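You operate a simulated robot arm through the tools that you are given. There is no shell and no other tool. Be economical: measure what you need, move in short steps, check, and stop when the job is done.

You run a simulated two-armed robot. Do the job below in one go: nothing can be reset, and whatever is moved stays where it is left.

Task
Fold the teal swatch in half, oak block on it, DAY lamp alone.
Fine: leave it on the light box and set that to dim.

It is judged by the outcome, as a careful person would: the job done as asked, and still so three seconds after it is handed in. It fails if anything else is knocked over, pushed out of place, dropped, spilled or broken. Flat cloth is picked up by pressing the open fingertips on it (5 to 10 N) and closing them slowly along it; thin cloth reads only 2 to 8 mm in the jaws.

Robot
Two 6-joint arms with two-finger parallel grippers on one trunk, on a base that drives. Base frame: it is fixed to the floor where the robot stands at the start and does not move with it; the origin is under the middle of the robot, x ahead of it, y to its left, z up; the surface under the hand at the start is at about z = 850. Readings come in mm, rad, newtons and seconds.
The left shoulder is at the start at [60, 187, 1172], the right one opposite. With the tool pointing down near the work surface each hand reaches from about 220 to 620 mm from the robot's upright axis, wherever it stands, measured 20 degrees to its own side. Places, roughly: bright switch [500, -100, 900]; cool button [500, -100, 900]; day button [300, -100, 900]; light box [500, 100, 900]; warm button [400, -100, 900]. Payload 1.57 kg a hand.
Tool frame (each hand has its own): the origin (TCP) lies between the finger pads and is the grasp point; the fingertips stand 30 mm ahead of it; z points along the fingers, y is the line along which they close. Largest opening 110 mm; finger width 24, thickness 12; the body of the gripper, 48 by 112 mm, starts 78 mm behind the TCP.
Orientation is that of the tool frame in the base frame, as a unit quaternion [x, y, z, w]. With the fingers straight down and closing along the base's y, the tool's x points along the base's -x, its y along +y and its z along -z.

Tools
- The arms move only by the tool step_arm. It takes "left_motion", "right_motion" or both (then of equal length, played together; a hand with none holds still); each is a list of rows, each a list of 3 entries, a list of its own where there are three numbers: the shift along the tool's x, y, z in mm, then the turn, a rotation vector about the tool's x, y, z in rad, then the gripper command, from -1 (shut) to 1 (fully open), values between in proportion. In form: [[[x, y, z], [ax, ay, az], jaw], ...]. A call has 1 to 20 rows; each row shifts and turns the commanded pose from where the row before left it, along the tool's axes as they then stand. A row lasts 0.2 s, in which the tool goes at most 50 mm and 0.15 rad; a call with a longer step from one row to the next is refused whole, and so is a gripper value outside its range. Where a pose cannot be reached the arm comes as near as it can. A force on the tool above 40 N (or 10 N above the force at the start of the call, whichever is more), or a blocked arm, ends the call early, and 0.2 s more pass. Each finger travels about 153 mm/s and halts on what it meets, pressing with about 29 N; the grip force reading is that of the motor and also rises with nothing between the fingers. The clock runs only during rows and for 0.2 s after the last one: add rows that do not move to give the fingers time. It gives the time, the measured TCP pose, the force on the tool (base axes), the opening and the grip force at its end, in the units of the frame above (readings bear some noise), with the torque about the TCP (base axes, N m) and any sound that the robot's microphone picked up.
- Cameras (640 x 400 px; columns grow to the right, rows downward): "scene" is now at [15, -14.4, 1710.2]; the picture's right is [-0.18, -0.98, 0.00], its down [-0.76, 0.14, -0.63] and it looks along [0.62, -0.12, -0.78] (base axes); focal length 264 px, centre (320, 200). "left" rides on the left gripper at [70, -16, -141] in its tool frame; the picture's right is [0.23, 0.97, 0.00], its down [-0.86, 0.20, -0.48] and it looks along [-0.47, 0.11, 0.88] (tool axes); focal length 222 px, centre (320, 200). "right" rides on the right gripper at [70, 16, -141] in its tool frame; the picture's right is [-0.23, 0.97, 0.00], its down [-0.86, -0.20, -0.48] and it looks along [-0.47, -0.11, 0.88] (tool axes); focal length 222 px, centre (320, 200). There is no depth. A picture from a camera that has moved, and an enlarged one, comes with that camera's place and axes in the base frame and with its lens.
- camera(camera): a new picture of that camera. The clock stands still meanwhile.
- lift_body(by): slides the trunk up (or, below 0, down) by that many mm; the arms and the scene camera ride with it, the base frame stays. It gives what a move gives, with no picture.
- steer(legs): drives the robot by 1 to 6 legs, each [ahead, left, turn to the left] in mm, mm and rad, along the robot's own axes; the way and the turn of a leg run together, so that a leg with both is an arc; at most 1500 mm and 3.142 rad a leg. The arms and the cameras ride along, it lands a little off, and it stops where it bumps. It gives what a move gives.
- turn_head(pan, tilt): turns the head with the scene camera to pan (to the left, within 1.501 rad either way) and tilt (down, from -0.506 to 1.204), counted from straight ahead of the robot. It gives what a move gives.
- inspect(camera, box): a new picture of the part [left, top, right, bottom] of that camera's present view, enlarged. The clock stands still meanwhile.
- finish_job(): hands the job in; it is judged then, once.

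Work in short steps. Places have to be worked out from the pictures, the camera data and where the tool is seen: move nearer, look again, correct. Check each grasp and each placing, and mend what went wrong. You have 120 turns and 108 pictures in all, those below and enlarged ones among them. Open the grippers and draw the arms clear of the work before you hand the job in, unless the task says otherwise; then end with one line.

The tools are called after "Emit:" as a command line: name --argument value ..., lists and objects as JSON in quotes. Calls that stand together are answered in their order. step_arm: Moves the arms, as the interface text tells. Its arguments: {"type":"object","properties":{"left_motion":{"type":"array"},"right_motion":{"type":"array"}},"required":[]} The other tools are called the same way: lift_body (by) slides the trunk up or down; steer (legs) drives the base; turn_head (pan, tilt) turns the head that bears the scene camera; camera (camera) takes a picture; inspect (camera, box) takes an enlarged picture of a part of a camera's view; finish_job () hands the job in.

At the start:

```text
clock: 0.0
left_position: [397.9, 78.9, 1156.9]
left_tool_rot: [0.0, 1.0, -0.001, 0.0]
left_wrist_force: [-0.2, -0.1, -0.7]
left_wrist_torque: [0.03, 0.03, 0.0]
left_width: 110.0
left_grip_force: 0.0
right_position: [466.7, -295.4, 1234.2]
right_tool_rot: [0.0, 1.0, -0.001, 0.0]
right_wrist_force: [0.5, 0.4, 0.0]
right_wrist_torque: [0.01, 0.0, -0.01]
right_width: 110.1
right_grip_force: 0.1
trunk travel left (down, up): [-800.0, 190.0]
robot x, y, heading: [0.7, -1.2, -0.001]
head pan, tilt: [-0.185, 0.887]
```

scene: 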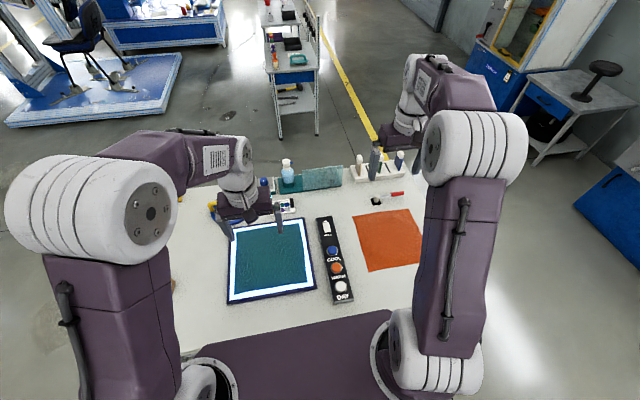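
right: 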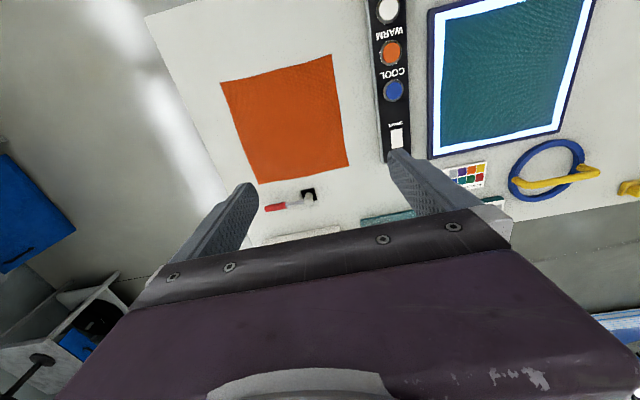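
left: 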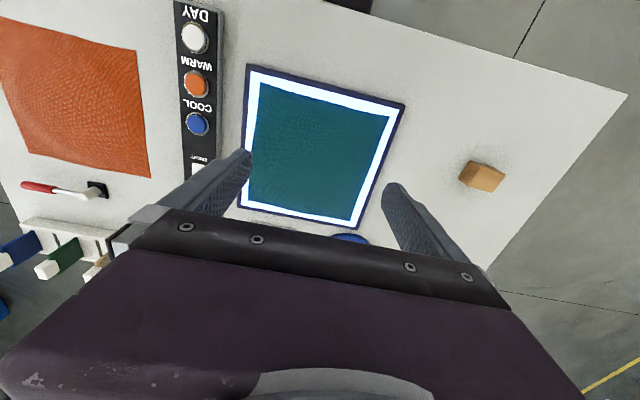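

The teal swatch lies on the light box, with a control strip (switch, COOL, WARM, DAY) beside it and the oak block on the far left. I'll enlarge the views to read the control strip and the cloth edges.

Emit:
inspect --camera "scene" --box '[200, 190, 360, 310]'

Emit:
inspect --camera "left" --box '[150, 0, 410, 240]'

Emit:
inspect --camera "right" --box '[350, 0, 510, 200]'

```text
3.33 times, centred on (280, 250) of scene
camera zoom: at [15.0, -14.4, 1710.2], right [-0.18, -0.98, 0.0], down [-0.76, 0.14, -0.63], along [0.62, -0.12, -0.78], focal length 882 px, centre (453, 33)
```

zoom: 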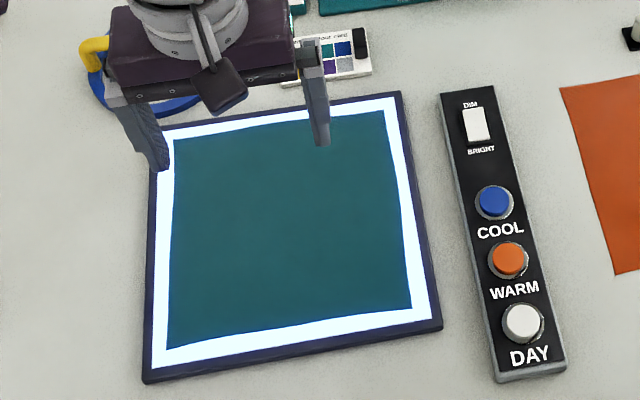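

```text
1.67 times, centred on (280, 120) of left
camera zoom: at [328.8, 62.1, 1298.9], right [-0.23, 0.97, 0.0], down [0.86, 0.2, 0.48], along [0.47, 0.11, -0.88], focal length 370 px, centre (387, 333)
```

zoom: 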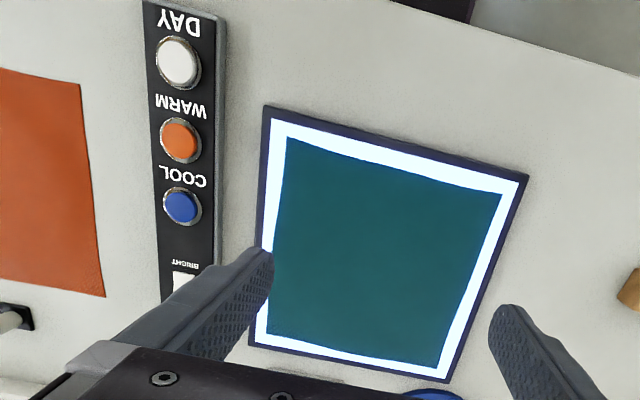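

```text
2.00 times, centred on (430, 100) of right
camera zoom: at [396.4, -280.5, 1375.6], right [0.23, 0.97, 0.0], down [0.86, -0.2, 0.48], along [0.47, -0.11, -0.88], focal length 444 px, centre (100, 400)
```

zoom: 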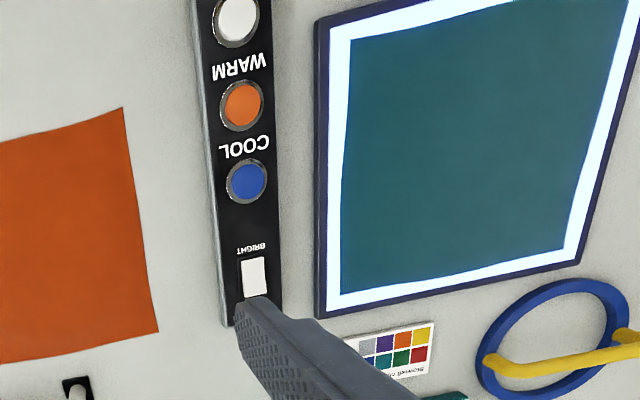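

The swatch is about 240 mm square, with corners near (357,-36), (361,200), (599,195) and (596,-43). Next I want to know which lamps are lit now, so I'll look up and around.

Emit:
turn_head --pan 0.0 --tilt 0.1

Emit:
camera --camera "scene"

Emit:
turn_head --pan 0.0 --tilt -0.5

Emit:
camera --camera "scene"

Emit:
inspect --camera "right" --box '[360, 0, 420, 110]'

```text
clock: 1.1
left_position: [399.3, 78.4, 1156.1]
left_tool_rot: [0.0, 1.0, 0.0, 0.0]
left_wrist_force: [0.5, -1.2, 0.0]
left_wrist_torque: [0.02, -0.01, -0.01]
left_width: 110.2
left_grip_force: 0.0
right_position: [466.0, -296.9, 1235.0]
right_tool_rot: [0.0, 1.0, 0.0, 0.0]
right_wrist_force: [0.5, -0.4, 0.4]
right_wrist_torque: [0.04, 0.01, 0.01]
right_width: 110.0
right_grip_force: 0.1
trunk travel left (down, up): [-800.0, 190.0]
robot x, y, heading: [3.8, -1.4, 0.001]
head pan, tilt: [0.0, 0.099]
```

```text
101 pictures are left
camera scene: at [32.1, -0.5, 1780.1], right [0.0, -1.0, 0.0], down [-0.1, 0.0, -0.99], along [0.99, 0.0, -0.1], focal length 264 px, centre (320, 200)
```

scene: 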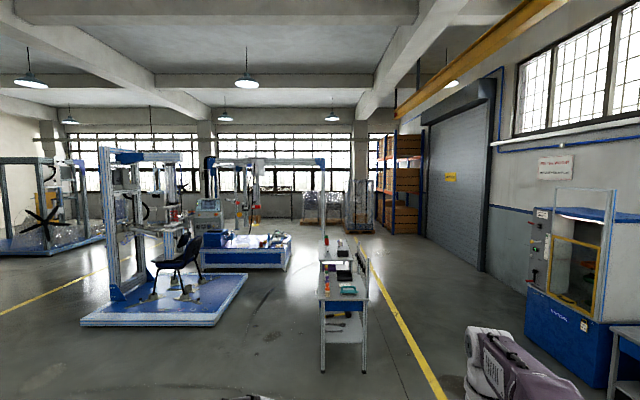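

```text
clock: 2.1
left_position: [398.2, 78.1, 1157.0]
left_tool_rot: [0.0, 1.0, 0.0, -0.001]
left_wrist_force: [0.3, -0.5, -0.6]
left_wrist_torque: [-0.02, -0.05, -0.03]
left_width: 110.0
left_grip_force: 0.0
right_position: [465.8, -296.5, 1234.5]
right_tool_rot: [0.0, 1.0, 0.0, 0.001]
right_wrist_force: [0.1, 0.0, 0.3]
right_wrist_torque: [0.01, -0.01, -0.03]
right_width: 110.0
right_grip_force: 0.0
trunk travel left (down, up): [-800.0, 190.0]
robot x, y, heading: [-0.1, 2.4, 0.0]
head pan, tilt: [0.0, -0.499]
```

```text
100 pictures are left
camera scene: at [7.2, -0.5, 1829.2], right [0.0, -1.0, 0.0], down [0.48, 0.0, -0.88], along [0.88, 0.0, 0.48], focal length 264 px, centre (320, 200)
```

scene: 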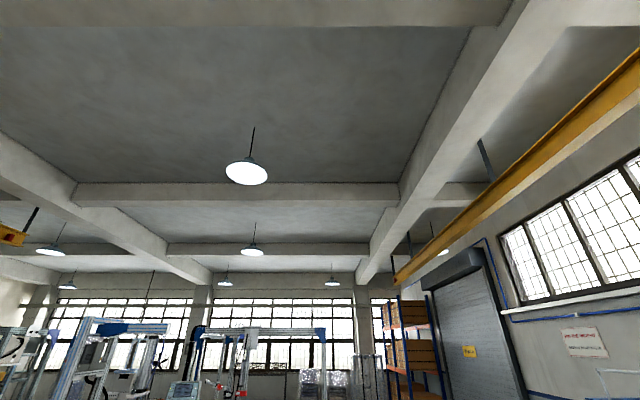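

```text
3.64 times, centred on (390, 55) of right
camera zoom: at [396.4, -280.5, 1375.6], right [0.23, 0.97, 0.0], down [0.86, -0.2, 0.48], along [0.47, -0.11, -0.88], focal length 808 px, centre (66, 727)
```

zoom: 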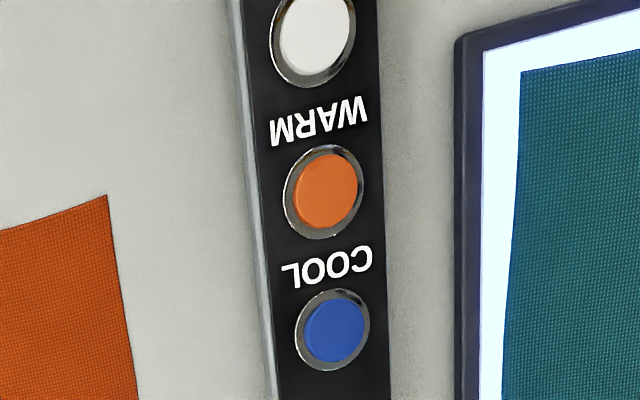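

No lamp is obviously visible, so I'll press DAY and watch for the effect. I'm bringing the closed right hand over the DAY button near (315,-139), staying high for now.

Emit:
step_arm --right_motion '[[[19, 20, 20], [0, 0, 0], -1], [[19, 20, 20], [0, 0, 0], -1], [[19, 20, 20], [0, 0, 0], -1], [[19, 20, 20], [0, 0, 0], -1], [[19, 20, 20], [0, 0, 0], -1], [[19, 19, 20], [0, 0, 0], -1], [[19, 19, 20], [0, 0, 0], -1], [[18, 19, 20], [0, 0, 0], -1], [[0, 0, 40], [0, 0, 0], -1], [[0, 0, 40], [0, 0, 0], -1], [[0, 0, 20], [0, 0, 0], -1]]'

Emit:
turn_head --pan -0.1 --tilt 0.95

Emit:
camera --camera "scene"

Emit:
camera --camera "right"

```text
clock: 4.5
left_position: [397.8, 79.3, 1156.7]
left_tool_rot: [0.0, 1.0, 0.0, -0.001]
left_wrist_force: [-0.4, 0.1, 0.1]
left_wrist_torque: [0.0, 0.02, 0.0]
left_width: 109.9
left_grip_force: 0.1
right_position: [315.5, -138.3, 974.5]
right_tool_rot: [0.0, 1.0, 0.0, 0.0]
right_wrist_force: [-0.6, -0.1, 0.5]
right_wrist_torque: [0.0, -0.02, 0.0]
right_width: 0.0
right_grip_force: 21.5
trunk travel left (down, up): [-800.0, 190.0]
robot x, y, heading: [1.1, 3.1, -0.001]
head pan, tilt: [0.0, -0.499]
```

```text
clock: 6.1
left_position: [398.8, 79.7, 1155.9]
left_tool_rot: [0.0, 1.0, 0.0, 0.001]
left_wrist_force: [-0.2, -0.6, 0.5]
left_wrist_torque: [0.0, 0.02, 0.01]
left_width: 110.1
left_grip_force: 0.1
right_position: [314.9, -138.9, 974.9]
right_tool_rot: [0.0, 1.0, -0.001, 0.001]
right_wrist_force: [-0.1, 0.2, -0.6]
right_wrist_torque: [0.02, -0.01, 0.01]
right_width: 0.1
right_grip_force: 21.3
trunk travel left (down, up): [-800.0, 190.0]
robot x, y, heading: [2.6, -0.1, -0.0]
head pan, tilt: [-0.099, 0.949]
```

```text
98 pictures are left
camera scene: at [12.5, -7.7, 1705.7], right [-0.1, -1.0, 0.0], down [-0.81, 0.08, -0.58], along [0.58, -0.06, -0.81], focal length 264 px, centre (320, 200)
```

scene: 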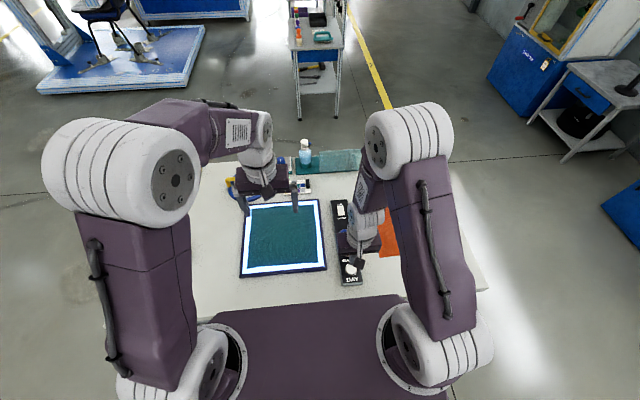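

```text
97 pictures are left
camera right: at [245.7, -122.5, 1115.4], right [0.23, 0.97, 0.0], down [0.86, -0.2, 0.48], along [0.47, -0.11, -0.88], focal length 222 px, centre (320, 200)
```

right: 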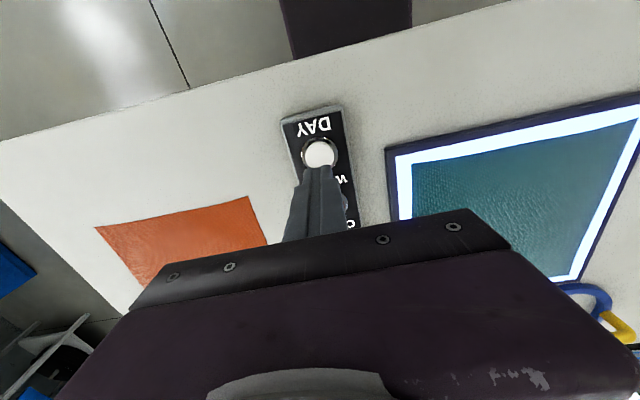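

The fingertips line up with DAY, which triangulates to (316,-139). I'll descend slowly until it clicks.

Emit:
step_arm --right_motion '[[[0, 0, 20], [0, 0, 0], -1], [[0, 0, 15], [0, 0, 0], -1], [[0, 0, 10], [0, 0, 0], -1], [[0, 0, 5], [0, 0, 0], -1], [[0, 0, 3], [0, 0, 0], -1], [[0, 0, 3], [0, 0, 0], -1], [[0, 0, 3], [0, 0, 0], -1], [[0, 0, 3], [0, 0, 0], -1]]'

```text
clock: 7.9
left_position: [398.5, 79.7, 1156.2]
left_tool_rot: [0.0, 1.0, 0.0, 0.0]
left_wrist_force: [-0.5, 1.0, -0.8]
left_wrist_torque: [0.0, -0.02, 0.01]
left_width: 110.0
left_grip_force: 0.1
right_position: [314.9, -139.6, 913.0]
right_tool_rot: [0.0, 1.0, 0.0, 0.0]
right_wrist_force: [0.8, 0.0, -0.7]
right_wrist_torque: [0.02, 0.01, 0.01]
right_width: 0.3
right_grip_force: 21.5
trunk travel left (down, up): [-800.0, 190.0]
robot x, y, heading: [-4.8, -2.3, 0.002]
head pan, tilt: [-0.099, 0.949]
```

Tips are at z = 883 with no contact yet. I'll continue down in 2 mm steps.

Emit:
step_arm --right_motion '[[[0, 0, 2], [0, 0, 0], -1], [[0, 0, 2], [0, 0, 0], -1], [[0, 0, 2], [0, 0, 0], -1], [[0, 0, 2], [0, 0, 0], -1], [[0, 0, 2], [0, 0, 0], -1]]'

```text
clock: 9.1
left_position: [398.0, 78.7, 1157.0]
left_tool_rot: [0.0, 1.0, 0.0, 0.0]
left_wrist_force: [-0.2, -0.1, 0.2]
left_wrist_torque: [0.01, 0.01, 0.03]
left_width: 110.1
left_grip_force: 0.0
right_position: [314.0, -139.2, 902.5]
right_tool_rot: [0.0, 1.0, -0.001, 0.0]
right_wrist_force: [-0.1, -4.7, 15.3]
right_wrist_torque: [-0.14, 0.01, 0.0]
right_width: 0.0
right_grip_force: 21.1
trunk travel left (down, up): [-800.0, 190.0]
robot x, y, heading: [-1.1, 1.1, 0.003]
head pan, tilt: [-0.099, 0.949]
heard: click
```

Click heard at TCP z ≈ 903 with 15 N. I'll lift off and look at what changed.

Emit:
step_arm --right_motion '[[[0, 0, -20], [0, 0, 0], -1], [[0, 0, -40], [0, 0, 0], -1], [[0, -40, -20], [0, 0, 0], -1], [[0, -45, 0], [0, 0, 0], -1], [[0, -45, 0], [0, 0, 0], -1]]'

Emit:
inspect --camera "scene" --box '[220, 170, 380, 300]'

Emit:
camera --camera "left"

```text
clock: 10.3
left_position: [400.0, 78.1, 1157.0]
left_tool_rot: [0.001, 1.0, 0.0, 0.0]
left_wrist_force: [-0.4, 0.1, 0.4]
left_wrist_torque: [0.0, 0.0, 0.0]
left_width: 109.7
left_grip_force: 0.1
right_position: [314.5, -271.6, 982.2]
right_tool_rot: [0.0, 1.0, 0.002, 0.0]
right_wrist_force: [-0.8, 0.8, 0.2]
right_wrist_torque: [0.04, 0.0, -0.02]
right_width: 0.0
right_grip_force: 21.3
trunk travel left (down, up): [-800.0, 190.0]
robot x, y, heading: [-0.9, -1.1, 0.002]
head pan, tilt: [-0.099, 0.949]
```

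```text
3.08 times, centred on (300, 235) of scene
camera zoom: at [11.6, -9.3, 1705.6], right [-0.1, -1.0, 0.0], down [-0.81, 0.08, -0.58], along [0.58, -0.06, -0.81], focal length 814 px, centre (382, 92)
```

zoom: 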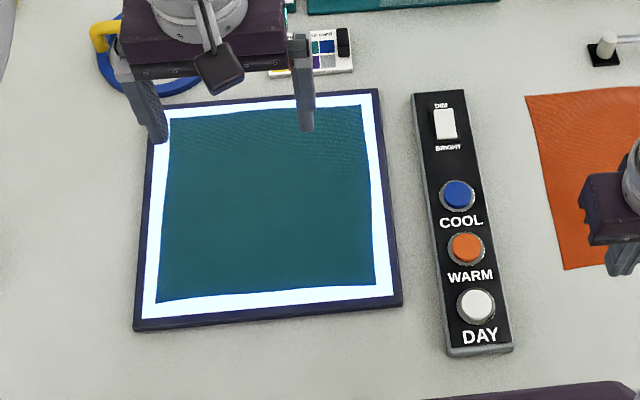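

```text
95 pictures are left
camera left: at [328.2, 61.0, 1299.1], right [-0.23, 0.97, 0.0], down [0.85, 0.2, 0.48], along [0.47, 0.11, -0.88], focal length 222 px, centre (320, 200)
```

left: 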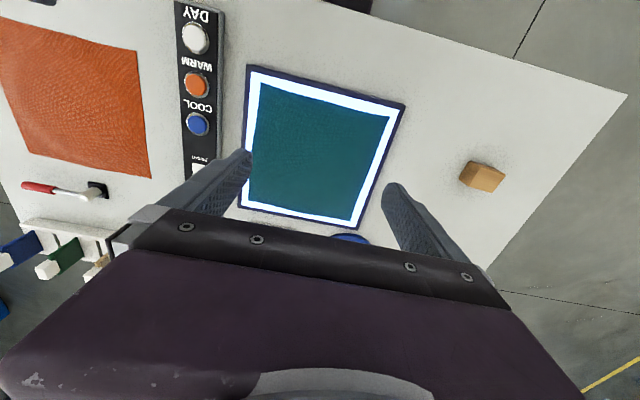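

There's little visible change. I'll look at the far part of the table and the control strip more closely for lamp indicators.

Emit:
turn_head --pan -0.1 --tilt 0.6

Emit:
camera --camera "scene"

Emit:
inspect --camera "scene" --box '[200, 220, 440, 370]'

Emit:
inspect --camera "left" --box '[160, 0, 260, 180]'

```text
clock: 11.1
left_position: [398.3, 79.4, 1157.3]
left_tool_rot: [0.0, 1.0, 0.0, 0.0]
left_wrist_force: [-1.0, 0.1, 0.0]
left_wrist_torque: [0.03, -0.01, 0.01]
left_width: 110.2
left_grip_force: 0.0
right_position: [315.4, -269.8, 981.8]
right_tool_rot: [0.0, 1.0, -0.001, 0.0]
right_wrist_force: [-0.6, -0.2, 0.2]
right_wrist_torque: [0.01, 0.01, -0.01]
right_width: 0.1
right_grip_force: 21.3
trunk travel left (down, up): [-800.0, 190.0]
robot x, y, heading: [1.7, -0.6, 0.002]
head pan, tilt: [-0.099, 0.6]
```

```text
94 pictures are left
camera scene: at [28.0, -8.8, 1734.0], right [-0.1, -1.0, 0.0], down [-0.56, 0.06, -0.82], along [0.82, -0.08, -0.57], focal length 264 px, centre (320, 200)
```

scene: 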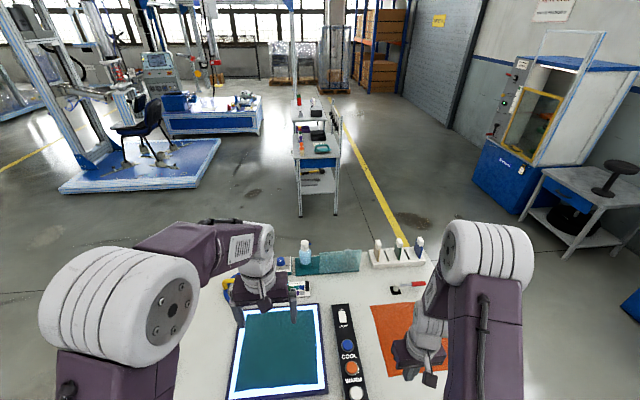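

```text
2.67 times, centred on (320, 295) of scene
camera zoom: at [28.0, -8.8, 1734.0], right [-0.1, -1.0, 0.0], down [-0.56, 0.06, -0.82], along [0.82, -0.08, -0.57], focal length 705 px, centre (320, -53)
```

zoom: 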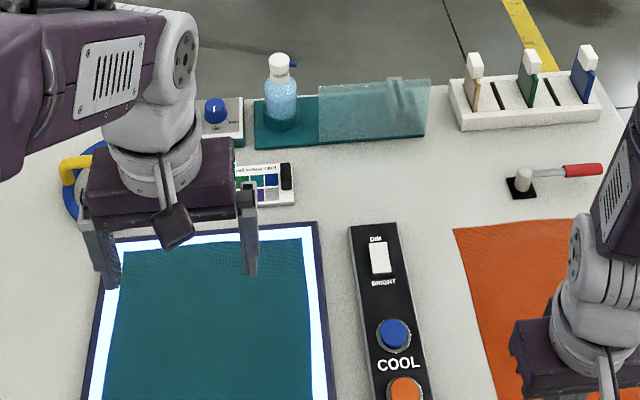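

```text
2.22 times, centred on (210, 90) of left
camera zoom: at [328.8, 62.4, 1298.8], right [-0.23, 0.97, 0.0], down [0.86, 0.2, 0.48], along [0.47, 0.11, -0.88], focal length 494 px, centre (564, 444)
```

zoom: 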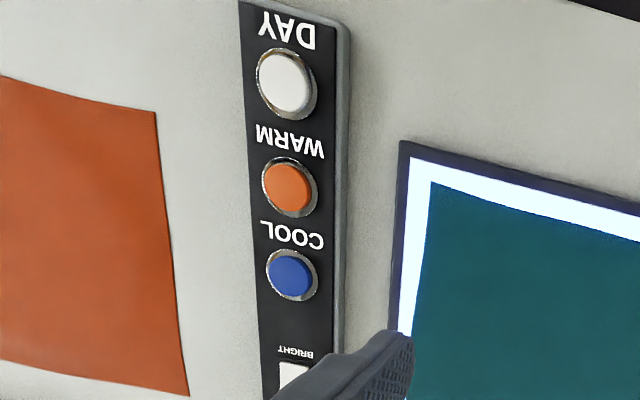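

The DAY effect is ambiguous, so I'll test WARM, watching for a tint change from the unmoved left camera. WARM is at about (383,-139).

Emit:
step_arm --right_motion '[[[-23, 40, 0], [0, 0, 0], -1], [[-23, 40, 0], [0, 0, 0], -1], [[-22, 40, 0], [0, 0, 0], -1], [[0, 11, 20], [0, 0, 0], -1], [[0, 0, 30], [0, 0, 0], -1], [[0, 0, 14], [0, 0, 0], -1], [[0, 0, 5], [0, 0, 0], -1], [[0, 0, 2], [0, 0, 0], -1], [[0, 0, 2], [0, 0, 0], -1], [[0, 0, 2], [0, 0, 0], -1], [[0, 0, 2], [0, 0, 0], -1], [[0, 0, 2], [0, 0, 0], -1]]'

```text
clock: 13.7
left_position: [397.0, 79.9, 1156.8]
left_tool_rot: [0.0, 1.0, 0.0, 0.0]
left_wrist_force: [-0.6, -0.2, 0.7]
left_wrist_torque: [-0.01, -0.02, 0.0]
left_width: 110.0
left_grip_force: 0.1
right_position: [382.9, -138.1, 904.0]
right_tool_rot: [0.001, 1.0, 0.0, 0.002]
right_wrist_force: [0.2, -0.8, 10.1]
right_wrist_torque: [0.02, -0.01, 0.04]
right_width: 0.0
right_grip_force: 21.3
trunk travel left (down, up): [-800.0, 190.0]
robot x, y, heading: [-2.0, -0.0, -0.002]
head pan, tilt: [-0.099, 0.6]
heard: click
```

WARM clicked. I'll take a look with the hand still nearby.

Emit:
step_arm --right_motion '[[[0, 0, -30], [0, 0, 0], -1], [[0, 0, -40], [0, 0, 0], -1], [[0, -40, 0], [0, 0, 0], -1], [[0, -45, 0], [0, 0, 0], -1], [[0, -45, 0], [0, 0, 0], -1]]'

Emit:
camera --camera "left"

Emit:
camera --camera "scene"

```text
clock: 14.9
left_position: [397.5, 78.8, 1157.2]
left_tool_rot: [0.0, 1.0, 0.0, -0.001]
left_wrist_force: [-1.1, 0.2, 0.0]
left_wrist_torque: [0.01, -0.03, -0.04]
left_width: 110.2
left_grip_force: 0.0
right_position: [383.8, -267.2, 974.5]
right_tool_rot: [0.001, 1.0, 0.001, -0.001]
right_wrist_force: [0.0, 1.0, 0.1]
right_wrist_torque: [0.02, -0.01, -0.03]
right_width: 0.0
right_grip_force: 21.4
trunk travel left (down, up): [-800.0, 190.0]
robot x, y, heading: [-1.8, -3.6, 0.001]
head pan, tilt: [-0.099, 0.6]
```

```text
91 pictures are left
camera left: at [328.0, 61.1, 1299.1], right [-0.23, 0.97, 0.0], down [0.85, 0.2, 0.48], along [0.47, 0.11, -0.88], focal length 222 px, centre (320, 200)
```

left: 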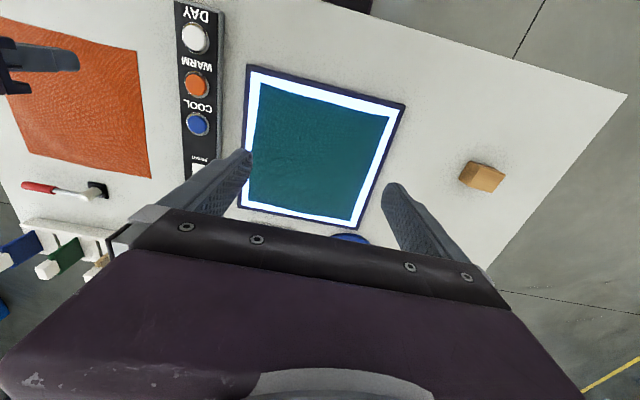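

```text
90 pictures are left
camera scene: at [27.0, -10.7, 1734.0], right [-0.1, -1.0, 0.0], down [-0.56, 0.06, -0.83], along [0.82, -0.08, -0.56], focal length 264 px, centre (320, 200)
```

scene: 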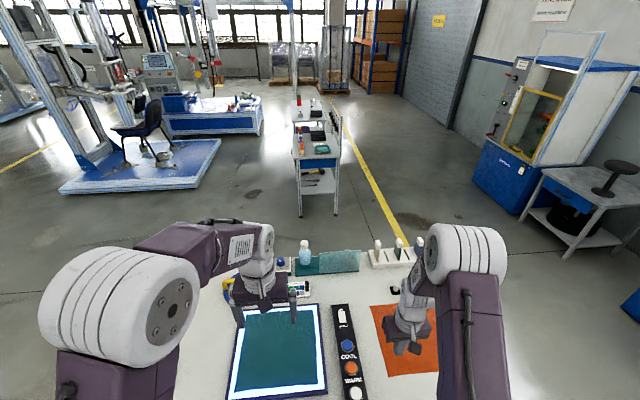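

The table seems slightly lighter and warmer. To judge tint, I'll sample a small plain patch of table now and again after the next presses.

Emit:
inspect --camera "left" --box '[425, 150, 525, 210]'

Emit:
step_arm --right_motion '[[[0, 40, 0], [0, 0, 0], -1], [[0, 40, 0], [0, 0, 0], -1], [[0, 40, 0], [0, 0, 0], -1], [[0, 9, 20], [0, 0, 0], -1], [[0, 0, 30], [0, 0, 0], -1], [[0, 0, 8], [0, 0, 0], -1], [[0, 0, 4], [0, 0, 0], -1], [[0, 0, 2], [0, 0, 0], -1], [[0, 0, 2], [0, 0, 0], -1], [[0, 0, 2], [0, 0, 0], -1], [[0, 0, 2], [0, 0, 0], -1], [[0, 0, 1], [0, 0, 0], -1]]'

```text
6.40 times, centred on (475, 180) of left
camera zoom: at [328.0, 61.1, 1299.1], right [-0.23, 0.97, 0.0], down [0.85, 0.2, 0.48], along [0.47, 0.11, -0.88], focal length 1422 px, centre (-672, 328)
```

zoom: 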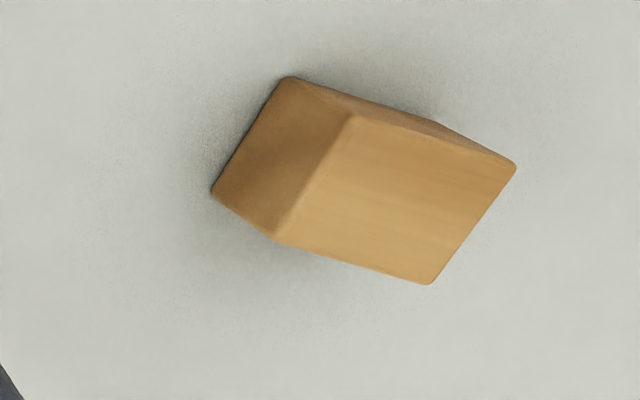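

```text
clock: 17.5
left_position: [396.7, 79.7, 1157.4]
left_tool_rot: [0.001, 1.0, 0.0, 0.001]
left_wrist_force: [-0.4, 0.1, 0.2]
left_wrist_torque: [-0.02, 0.0, 0.02]
left_width: 110.0
left_grip_force: 0.0
right_position: [383.2, -138.0, 903.5]
right_tool_rot: [0.0, 1.0, 0.0, 0.001]
right_wrist_force: [0.2, -1.3, 14.8]
right_wrist_torque: [-0.02, 0.0, -0.01]
right_width: 0.0
right_grip_force: 20.8
trunk travel left (down, up): [-800.0, 190.0]
robot x, y, heading: [-4.8, -1.1, -0.002]
head pan, tilt: [-0.099, 0.6]
heard: click
```

Second WARM press clicked. Comparing the same patch.

Emit:
step_arm --right_motion '[[[0, 0, -30], [0, 0, 0], -1], [[0, 0, -40], [0, 0, 0], -1], [[0, -40, 0], [0, 0, 0], -1], [[0, -45, 0], [0, 0, 0], -1], [[0, -45, 0], [0, 0, 0], -1]]'

Emit:
inspect --camera "left" --box '[425, 150, 525, 210]'

Emit:
camera --camera "left"

```text
clock: 18.7
left_position: [395.7, 78.9, 1157.3]
left_tool_rot: [0.001, 1.0, 0.0, 0.0]
left_wrist_force: [0.3, -1.3, 0.4]
left_wrist_torque: [-0.02, -0.01, 0.01]
left_width: 109.9
left_grip_force: 0.1
right_position: [382.8, -271.7, 973.6]
right_tool_rot: [0.0, 1.0, 0.001, 0.0]
right_wrist_force: [0.0, -0.4, -0.6]
right_wrist_torque: [0.03, 0.03, 0.01]
right_width: 0.0
right_grip_force: 21.6
trunk travel left (down, up): [-800.0, 190.0]
robot x, y, heading: [-1.9, -0.7, -0.002]
head pan, tilt: [-0.099, 0.6]
```

```text
6.40 times, centred on (475, 180) of left
camera zoom: at [327.9, 61.0, 1299.1], right [-0.23, 0.97, 0.0], down [0.85, 0.2, 0.48], along [0.47, 0.11, -0.88], focal length 1422 px, centre (-672, 328)
```

zoom: 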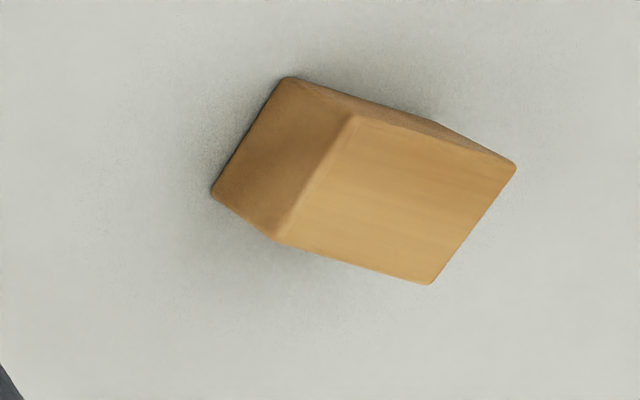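

```text
87 pictures are left
camera left: at [327.9, 61.0, 1299.1], right [-0.23, 0.97, 0.0], down [0.85, 0.2, 0.48], along [0.47, 0.11, -0.88], focal length 222 px, centre (320, 200)
```

left: 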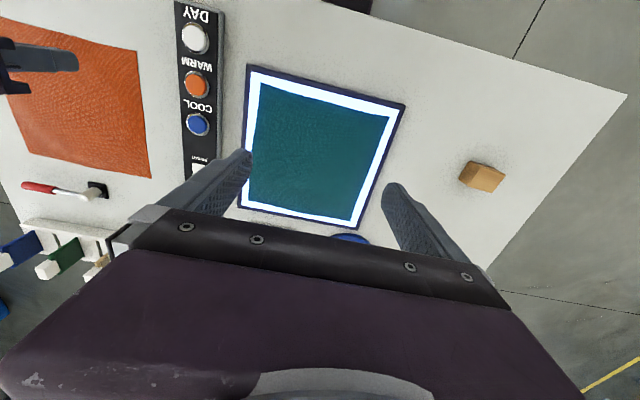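

No visible tint difference, so maybe the caps themselves indicate the state. I'll look at the buttons up close.

Emit:
camera --camera "right"

Emit:
inspect --camera "left" --box '[170, 0, 240, 150]'

```text
86 pictures are left
camera right: at [313.6, -255.9, 1114.7], right [0.23, 0.97, 0.0], down [0.85, -0.2, 0.48], along [0.47, -0.11, -0.88], focal length 222 px, centre (320, 200)
```

right: 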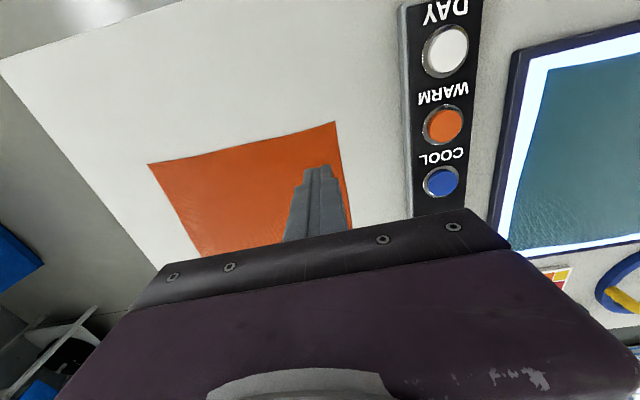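

```text
2.67 times, centred on (205, 75) of left
camera zoom: at [327.9, 61.0, 1299.1], right [-0.23, 0.97, 0.0], down [0.85, 0.2, 0.48], along [0.47, 0.11, -0.88], focal length 592 px, centre (627, 533)
```

zoom: 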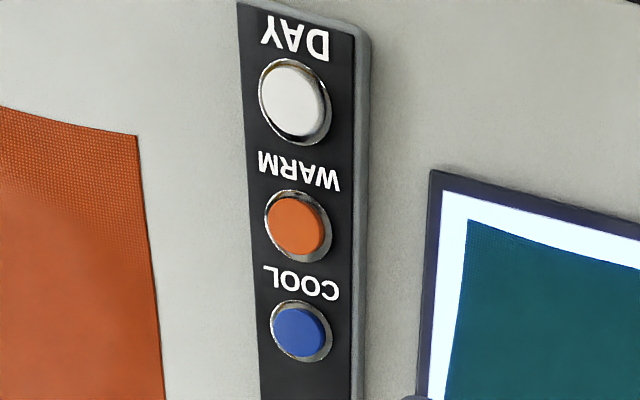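

Possibly the keys are interlocked (the tint went cool, neutral, warm across my pictures). I'll press DAY again and compare the same patch.

Emit:
step_arm --right_motion '[[[23, 40, 0], [0, 0, 0], -1], [[23, 40, 0], [0, 0, 0], -1], [[22, 40, 0], [0, 0, 0], -1], [[0, 12, 20], [0, 0, 0], -1], [[0, 0, 30], [0, 0, 0], -1], [[0, 0, 8], [0, 0, 0], -1], [[0, 0, 4], [0, 0, 0], -1], [[0, 0, 2], [0, 0, 0], -1], [[0, 0, 2], [0, 0, 0], -1], [[0, 0, 2], [0, 0, 0], -1], [[0, 0, 2], [0, 0, 0], -1], [[0, 0, 1], [0, 0, 0], -1]]'

Emit:
step_arm --right_motion '[[[0, 0, -30], [0, 0, 0], -1], [[0, 0, -40], [0, 0, 0], -1], [[0, -40, 0], [0, 0, 0], -1], [[-22, -45, 0], [0, 0, 0], -1], [[-23, -40, 0], [0, 0, 0], -1], [[-23, -7, 0], [0, 0, 0], -1]]'

Emit:
camera --camera "left"

Emit:
camera --camera "right"

Emit:
inspect --camera "left" --box '[170, 0, 240, 150]'

```text
clock: 21.3
left_position: [397.8, 80.3, 1157.8]
left_tool_rot: [0.0, 1.0, 0.0, 0.0]
left_wrist_force: [0.4, 0.0, -0.5]
left_wrist_torque: [0.01, -0.02, 0.02]
left_width: 110.1
left_grip_force: 0.0
right_position: [314.5, -136.5, 903.4]
right_tool_rot: [0.0, 1.0, 0.0, 0.002]
right_wrist_force: [3.4, -0.2, 17.7]
right_wrist_torque: [0.0, -0.09, -0.03]
right_width: 0.0
right_grip_force: 20.6
trunk travel left (down, up): [-800.0, 190.0]
robot x, y, heading: [-2.0, 2.3, -0.0]
head pan, tilt: [-0.099, 0.6]
heard: click
```

```text
clock: 22.7
left_position: [399.3, 79.0, 1156.8]
left_tool_rot: [0.0, 1.0, -0.001, -0.001]
left_wrist_force: [-0.6, 0.1, -0.4]
left_wrist_torque: [-0.01, -0.01, 0.0]
left_width: 110.0
left_grip_force: 0.1
right_position: [380.9, -267.6, 971.0]
right_tool_rot: [0.0, 1.0, 0.0, -0.001]
right_wrist_force: [-0.4, -0.7, -0.3]
right_wrist_torque: [0.02, 0.02, 0.0]
right_width: 0.0
right_grip_force: 20.8
trunk travel left (down, up): [-800.0, 190.0]
robot x, y, heading: [0.7, -2.8, -0.0]
head pan, tilt: [-0.099, 0.6]
```

```text
84 pictures are left
camera left: at [329.6, 62.4, 1298.6], right [-0.23, 0.97, 0.0], down [0.86, 0.2, 0.48], along [0.47, 0.11, -0.88], focal length 222 px, centre (320, 200)
```

left: 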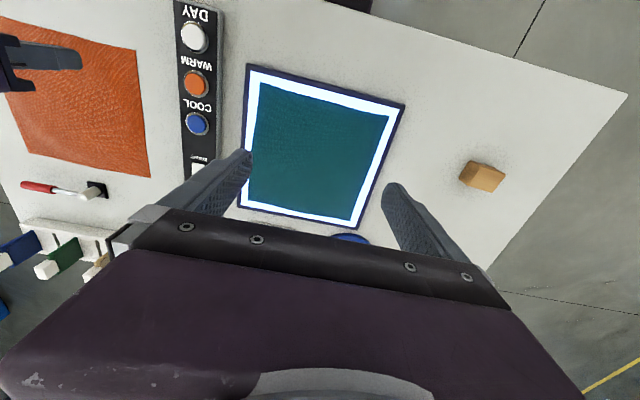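

```text
83 pictures are left
camera right: at [312.1, -251.4, 1112.8], right [0.23, 0.97, 0.0], down [0.86, -0.2, 0.48], along [0.47, -0.11, -0.88], focal length 222 px, centre (320, 200)
```

right: 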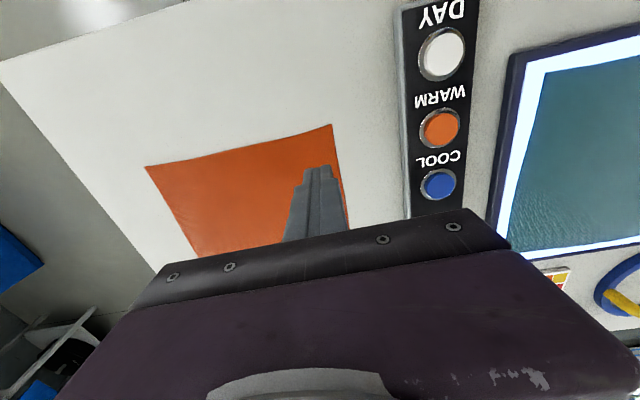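

```text
2.67 times, centred on (205, 75) of left
camera zoom: at [329.6, 62.4, 1298.6], right [-0.23, 0.97, 0.0], down [0.86, 0.2, 0.48], along [0.47, 0.11, -0.88], focal length 592 px, centre (627, 533)
```

zoom: 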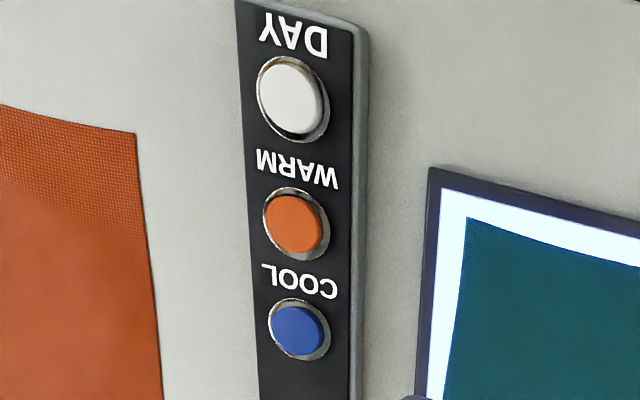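

Still inconclusive, so I'll look to the left and right for a physical lamp.

Emit:
turn_head --pan 1.2 --tilt 0.3

Emit:
camera --camera "scene"

Emit:
turn_head --pan -1.2 --tilt 0.3

Emit:
camera --camera "scene"

```text
clock: 24.2
left_position: [399.2, 79.0, 1156.0]
left_tool_rot: [0.0, 1.0, 0.0, 0.0]
left_wrist_force: [0.6, -0.3, 0.0]
left_wrist_torque: [0.02, 0.0, 0.02]
left_width: 109.8
left_grip_force: 0.0
right_position: [380.3, -266.5, 971.6]
right_tool_rot: [0.0, 1.0, 0.0, 0.001]
right_wrist_force: [0.5, 0.0, 0.3]
right_wrist_torque: [-0.01, 0.01, 0.02]
right_width: 0.0
right_grip_force: 21.1
trunk travel left (down, up): [-800.0, 190.0]
robot x, y, heading: [-0.2, -2.8, 0.001]
head pan, tilt: [1.201, 0.3]
```

```text
81 pictures are left
camera scene: at [-26.2, 86.5, 1761.5], right [0.93, -0.36, 0.0], down [-0.11, -0.28, -0.96], along [0.35, 0.89, -0.3], focal length 264 px, centre (320, 200)
```

scene: 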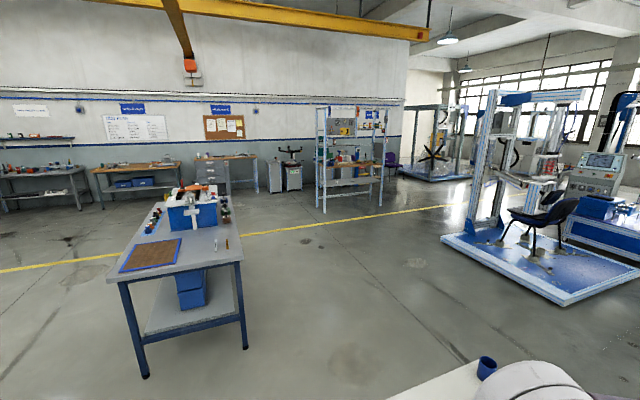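

```text
clock: 26.4
left_position: [399.3, 77.4, 1157.2]
left_tool_rot: [0.0, 1.0, -0.001, 0.0]
left_wrist_force: [0.2, 0.5, -0.6]
left_wrist_torque: [0.02, 0.02, 0.01]
left_width: 110.2
left_grip_force: 0.0
right_position: [379.2, -267.0, 970.4]
right_tool_rot: [0.001, 1.0, 0.0, 0.001]
right_wrist_force: [1.0, 0.5, -1.3]
right_wrist_torque: [-0.02, 0.01, -0.01]
right_width: 0.1
right_grip_force: 21.1
trunk travel left (down, up): [-800.0, 190.0]
robot x, y, heading: [0.4, -0.9, -0.001]
head pan, tilt: [-1.201, 0.3]
```

```text
80 pictures are left
camera scene: at [-26.1, -87.5, 1761.5], right [-0.93, -0.36, 0.0], down [-0.11, 0.28, -0.96], along [0.35, -0.89, -0.3], focal length 264 px, centre (320, 200)
```

scene: 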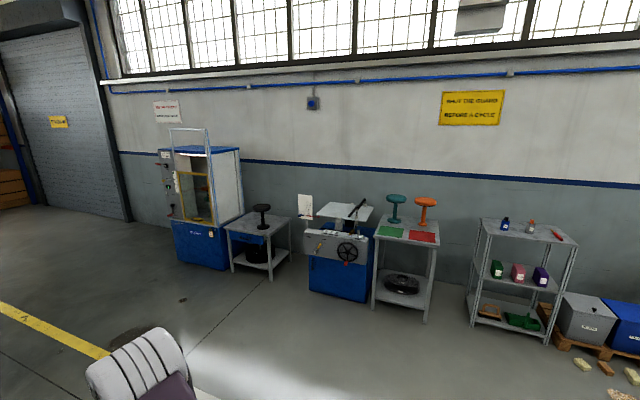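

No physical lamp in sight. I'll take a reference picture with the head back on the work, then press COOL and compare from the same poses.

Emit:
turn_head --pan -0.1 --tilt 0.95

Emit:
inspect --camera "scene" --box '[220, 170, 380, 300]'

Emit:
step_arm --right_motion '[[[-22, 40, 0], [0, 0, 0], -1], [[-22, 40, 0], [0, 0, 0], -1], [[-22, 40, 0], [0, 0, 0], -1], [[0, 9, 20], [0, 0, 0], -1], [[0, 0, 25], [0, 0, 0], -1], [[0, 0, 8], [0, 0, 0], -1], [[0, 0, 4], [0, 0, 0], -1], [[0, 0, 2], [0, 0, 0], -1], [[0, 0, 2], [0, 0, 0], -1], [[0, 0, 2], [0, 0, 0], -1], [[0, 0, 2], [0, 0, 0], -1], [[0, 0, 2], [0, 0, 0], -1]]'

Emit:
step_arm --right_motion '[[[0, 0, -25], [0, 0, 0], -1], [[0, 0, -42], [0, 0, 0], -1], [[0, -40, 0], [0, 0, 0], -1], [[22, -45, 0], [0, 0, 0], -1], [[22, -40, 0], [0, 0, 0], -1], [[22, -4, 0], [0, 0, 0], -1]]'

Emit:
inspect --camera "scene" --box '[220, 170, 380, 300]'

Emit:
camera --camera "left"

```text
clock: 27.7
left_position: [398.4, 80.6, 1158.5]
left_tool_rot: [0.001, 1.0, 0.0, 0.0]
left_wrist_force: [-0.3, 0.4, 0.4]
left_wrist_torque: [0.02, 0.01, 0.02]
left_width: 110.3
left_grip_force: 0.1
right_position: [381.3, -266.1, 971.2]
right_tool_rot: [0.0, 1.0, 0.0, 0.001]
right_wrist_force: [-0.5, -0.2, -0.1]
right_wrist_torque: [-0.02, 0.0, 0.03]
right_width: 0.0
right_grip_force: 21.2
trunk travel left (down, up): [-800.0, 190.0]
robot x, y, heading: [0.0, 0.4, -0.001]
head pan, tilt: [-0.099, 0.949]
```

```text
3.08 times, centred on (300, 235) of scene
camera zoom: at [12.5, -7.8, 1705.6], right [-0.1, -0.99, 0.0], down [-0.81, 0.08, -0.58], along [0.58, -0.06, -0.81], focal length 814 px, centre (382, 92)
```

zoom: 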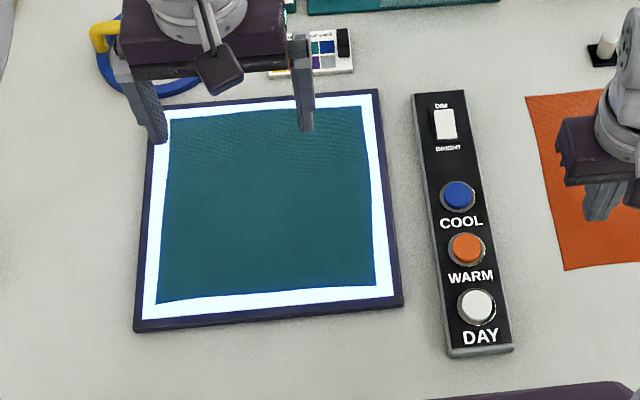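

```text
clock: 30.3
left_position: [396.2, 79.1, 1157.4]
left_tool_rot: [0.0, 1.0, 0.0, 0.001]
left_wrist_force: [0.6, -0.3, -0.4]
left_wrist_torque: [0.03, -0.01, 0.03]
left_width: 110.0
left_grip_force: 0.1
right_position: [448.6, -139.4, 905.0]
right_tool_rot: [0.0, 1.0, 0.0, 0.002]
right_wrist_force: [-1.6, -0.6, 8.8]
right_wrist_torque: [-0.04, 0.06, 0.04]
right_width: 0.2
right_grip_force: 21.9
trunk travel left (down, up): [-800.0, 190.0]
robot x, y, heading: [-0.1, 1.8, -0.001]
head pan, tilt: [-0.099, 0.949]
heard: click
```

```text
clock: 31.7
left_position: [397.2, 79.2, 1157.3]
left_tool_rot: [0.001, 1.0, 0.0, 0.001]
left_wrist_force: [-0.3, 0.3, -0.3]
left_wrist_torque: [-0.01, 0.0, 0.0]
left_width: 109.7
left_grip_force: 0.0
right_position: [383.7, -270.1, 972.7]
right_tool_rot: [0.0, 1.0, -0.001, 0.001]
right_wrist_force: [-0.6, 0.0, -0.4]
right_wrist_torque: [0.0, 0.02, 0.01]
right_width: 0.0
right_grip_force: 21.6
trunk travel left (down, up): [-800.0, 190.0]
robot x, y, heading: [-1.2, -1.5, 0.005]
head pan, tilt: [-0.099, 0.949]
```

```text
3.08 times, centred on (300, 235) of scene
camera zoom: at [12.2, -7.1, 1705.6], right [-0.1, -1.0, 0.0], down [-0.81, 0.08, -0.58], along [0.58, -0.06, -0.81], focal length 814 px, centre (382, 92)
```

zoom: 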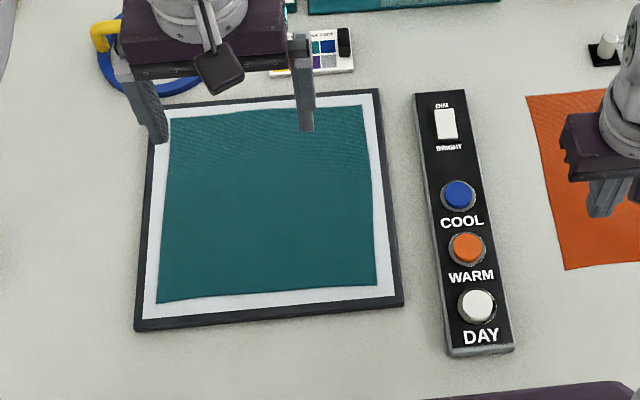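

```text
77 pictures are left
camera left: at [328.6, 62.6, 1298.9], right [-0.23, 0.97, 0.0], down [0.86, 0.2, 0.48], along [0.47, 0.11, -0.88], focal length 222 px, centre (320, 200)
```

left: 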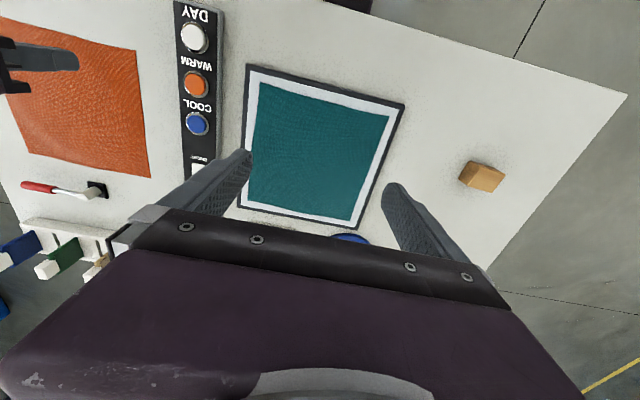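

Now it's clear: the light box itself is the lamp, the keys are toggles, and COOL was the one on. Everything is off now, so one DAY press should give DAY alone.

Emit:
step_arm --right_motion '[[[23, 40, 0], [0, 0, 0], -1], [[23, 40, 0], [0, 0, 0], -1], [[22, 40, 0], [0, 0, 0], -1], [[0, 10, 20], [0, 0, 0], -1], [[0, 0, 28], [0, 0, 0], -1], [[0, 0, 8], [0, 0, 0], -1], [[0, 0, 4], [0, 0, 0], -1], [[0, 0, 2], [0, 0, 0], -1], [[0, 0, 2], [0, 0, 0], -1], [[0, 0, 2], [0, 0, 0], -1], [[0, 0, 2], [0, 0, 0], -1], [[0, 0, 1], [0, 0, 0], -1]]'

Emit:
step_arm --right_motion '[[[0, 0, -30], [0, 0, 0], -1], [[0, 0, -40], [0, 0, 0], -1], [[-40, 0, 0], [0, 0, 0], -1], [[-45, 0, 0], [0, 0, 0], -1], [[-45, 0, 0], [0, 0, 0], -1], [[-45, 0, 0], [0, 0, 0], -1], [[-40, 0, 0], [0, 0, 0], -1]]'

Emit:
camera --camera "left"

Emit:
camera --camera "right"

```text
clock: 34.3
left_position: [397.9, 79.8, 1157.0]
left_tool_rot: [0.0, 1.0, -0.001, 0.0]
left_wrist_force: [-0.5, -0.3, -0.1]
left_wrist_torque: [-0.01, -0.02, 0.01]
left_width: 110.1
left_grip_force: 0.2
right_position: [315.3, -139.0, 904.6]
right_tool_rot: [0.0, 1.0, 0.0, 0.001]
right_wrist_force: [2.3, 0.1, 15.3]
right_wrist_torque: [0.01, -0.04, -0.02]
right_width: 0.1
right_grip_force: 21.6
trunk travel left (down, up): [-800.0, 190.0]
robot x, y, heading: [2.1, -1.3, 0.002]
head pan, tilt: [-0.099, 0.949]
heard: click
```

```text
clock: 35.9
left_position: [399.9, 78.9, 1156.8]
left_tool_rot: [0.0, 1.0, 0.001, 0.0]
left_wrist_force: [-0.2, 0.0, 0.2]
left_wrist_torque: [0.01, 0.01, 0.0]
left_width: 109.6
left_grip_force: 0.1
right_position: [530.0, -140.4, 969.8]
right_tool_rot: [0.0, 1.0, 0.0, -0.002]
right_wrist_force: [0.2, 1.2, -0.1]
right_wrist_torque: [0.02, 0.02, 0.01]
right_width: 0.2
right_grip_force: 21.1
trunk travel left (down, up): [-800.0, 190.0]
robot x, y, heading: [0.6, 1.4, -0.002]
head pan, tilt: [-0.099, 0.949]
```

```text
76 pictures are left
camera left: at [330.3, 62.0, 1298.4], right [-0.23, 0.97, 0.0], down [0.86, 0.2, 0.48], along [0.46, 0.11, -0.88], focal length 222 px, centre (320, 200)
```

left: 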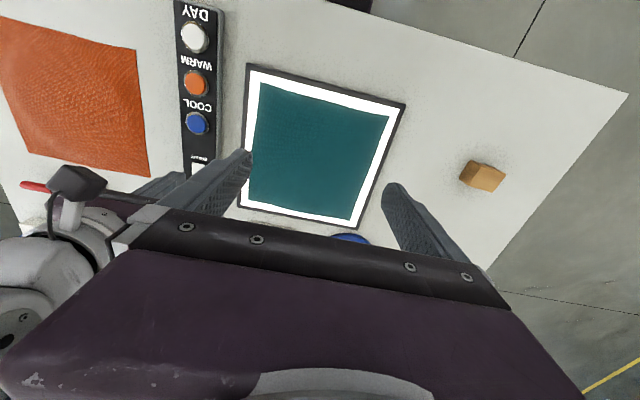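

```text
75 pictures are left
camera right: at [460.7, -123.7, 1111.1], right [0.23, 0.97, 0.0], down [0.86, -0.2, 0.48], along [0.46, -0.11, -0.88], focal length 222 px, centre (320, 200)
```

right: 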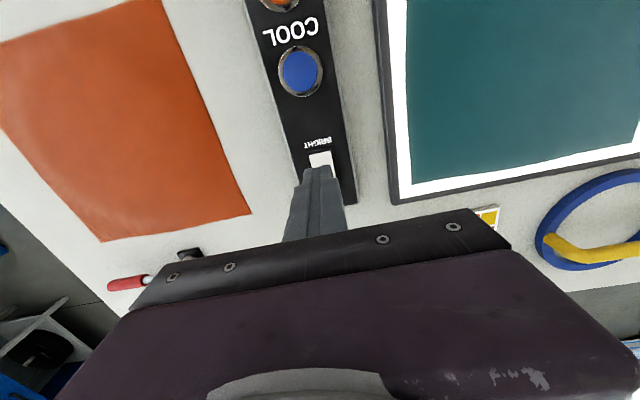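

The panel is now neutral white, so DAY alone is done. Next is the rocker: I'll press its far (DIM) side at about x = 562.

Emit:
step_arm --right_motion '[[[-31, 1, 0], [0, 0, 0], -1], [[0, 0, 30], [0, 0, 0], -1], [[0, 0, 15], [0, 0, 0], -1], [[0, 0, 8], [0, 0, 0], -1], [[0, 0, 4], [0, 0, 0], -1], [[0, 0, 2], [0, 0, 0], -1], [[0, 0, 2], [0, 0, 0], -1], [[0, 0, 2], [0, 0, 0], -1], [[0, 0, 2], [0, 0, 0], -1], [[0, 0, 2], [0, 0, 0], -1]]'

```text
clock: 38.1
left_position: [394.6, 79.3, 1158.1]
left_tool_rot: [0.0, 1.0, 0.0, 0.002]
left_wrist_force: [0.2, -0.1, 0.0]
left_wrist_torque: [0.04, -0.01, -0.01]
left_width: 109.9
left_grip_force: 0.0
right_position: [561.2, -136.5, 909.3]
right_tool_rot: [-0.001, 1.0, 0.0, 0.004]
right_wrist_force: [2.2, -2.9, 32.5]
right_wrist_torque: [-0.08, 0.27, 0.07]
right_width: 0.1
right_grip_force: 21.3
trunk travel left (down, up): [-800.0, 190.0]
robot x, y, heading: [2.6, 1.2, -0.001]
head pan, tilt: [-0.099, 0.949]
```

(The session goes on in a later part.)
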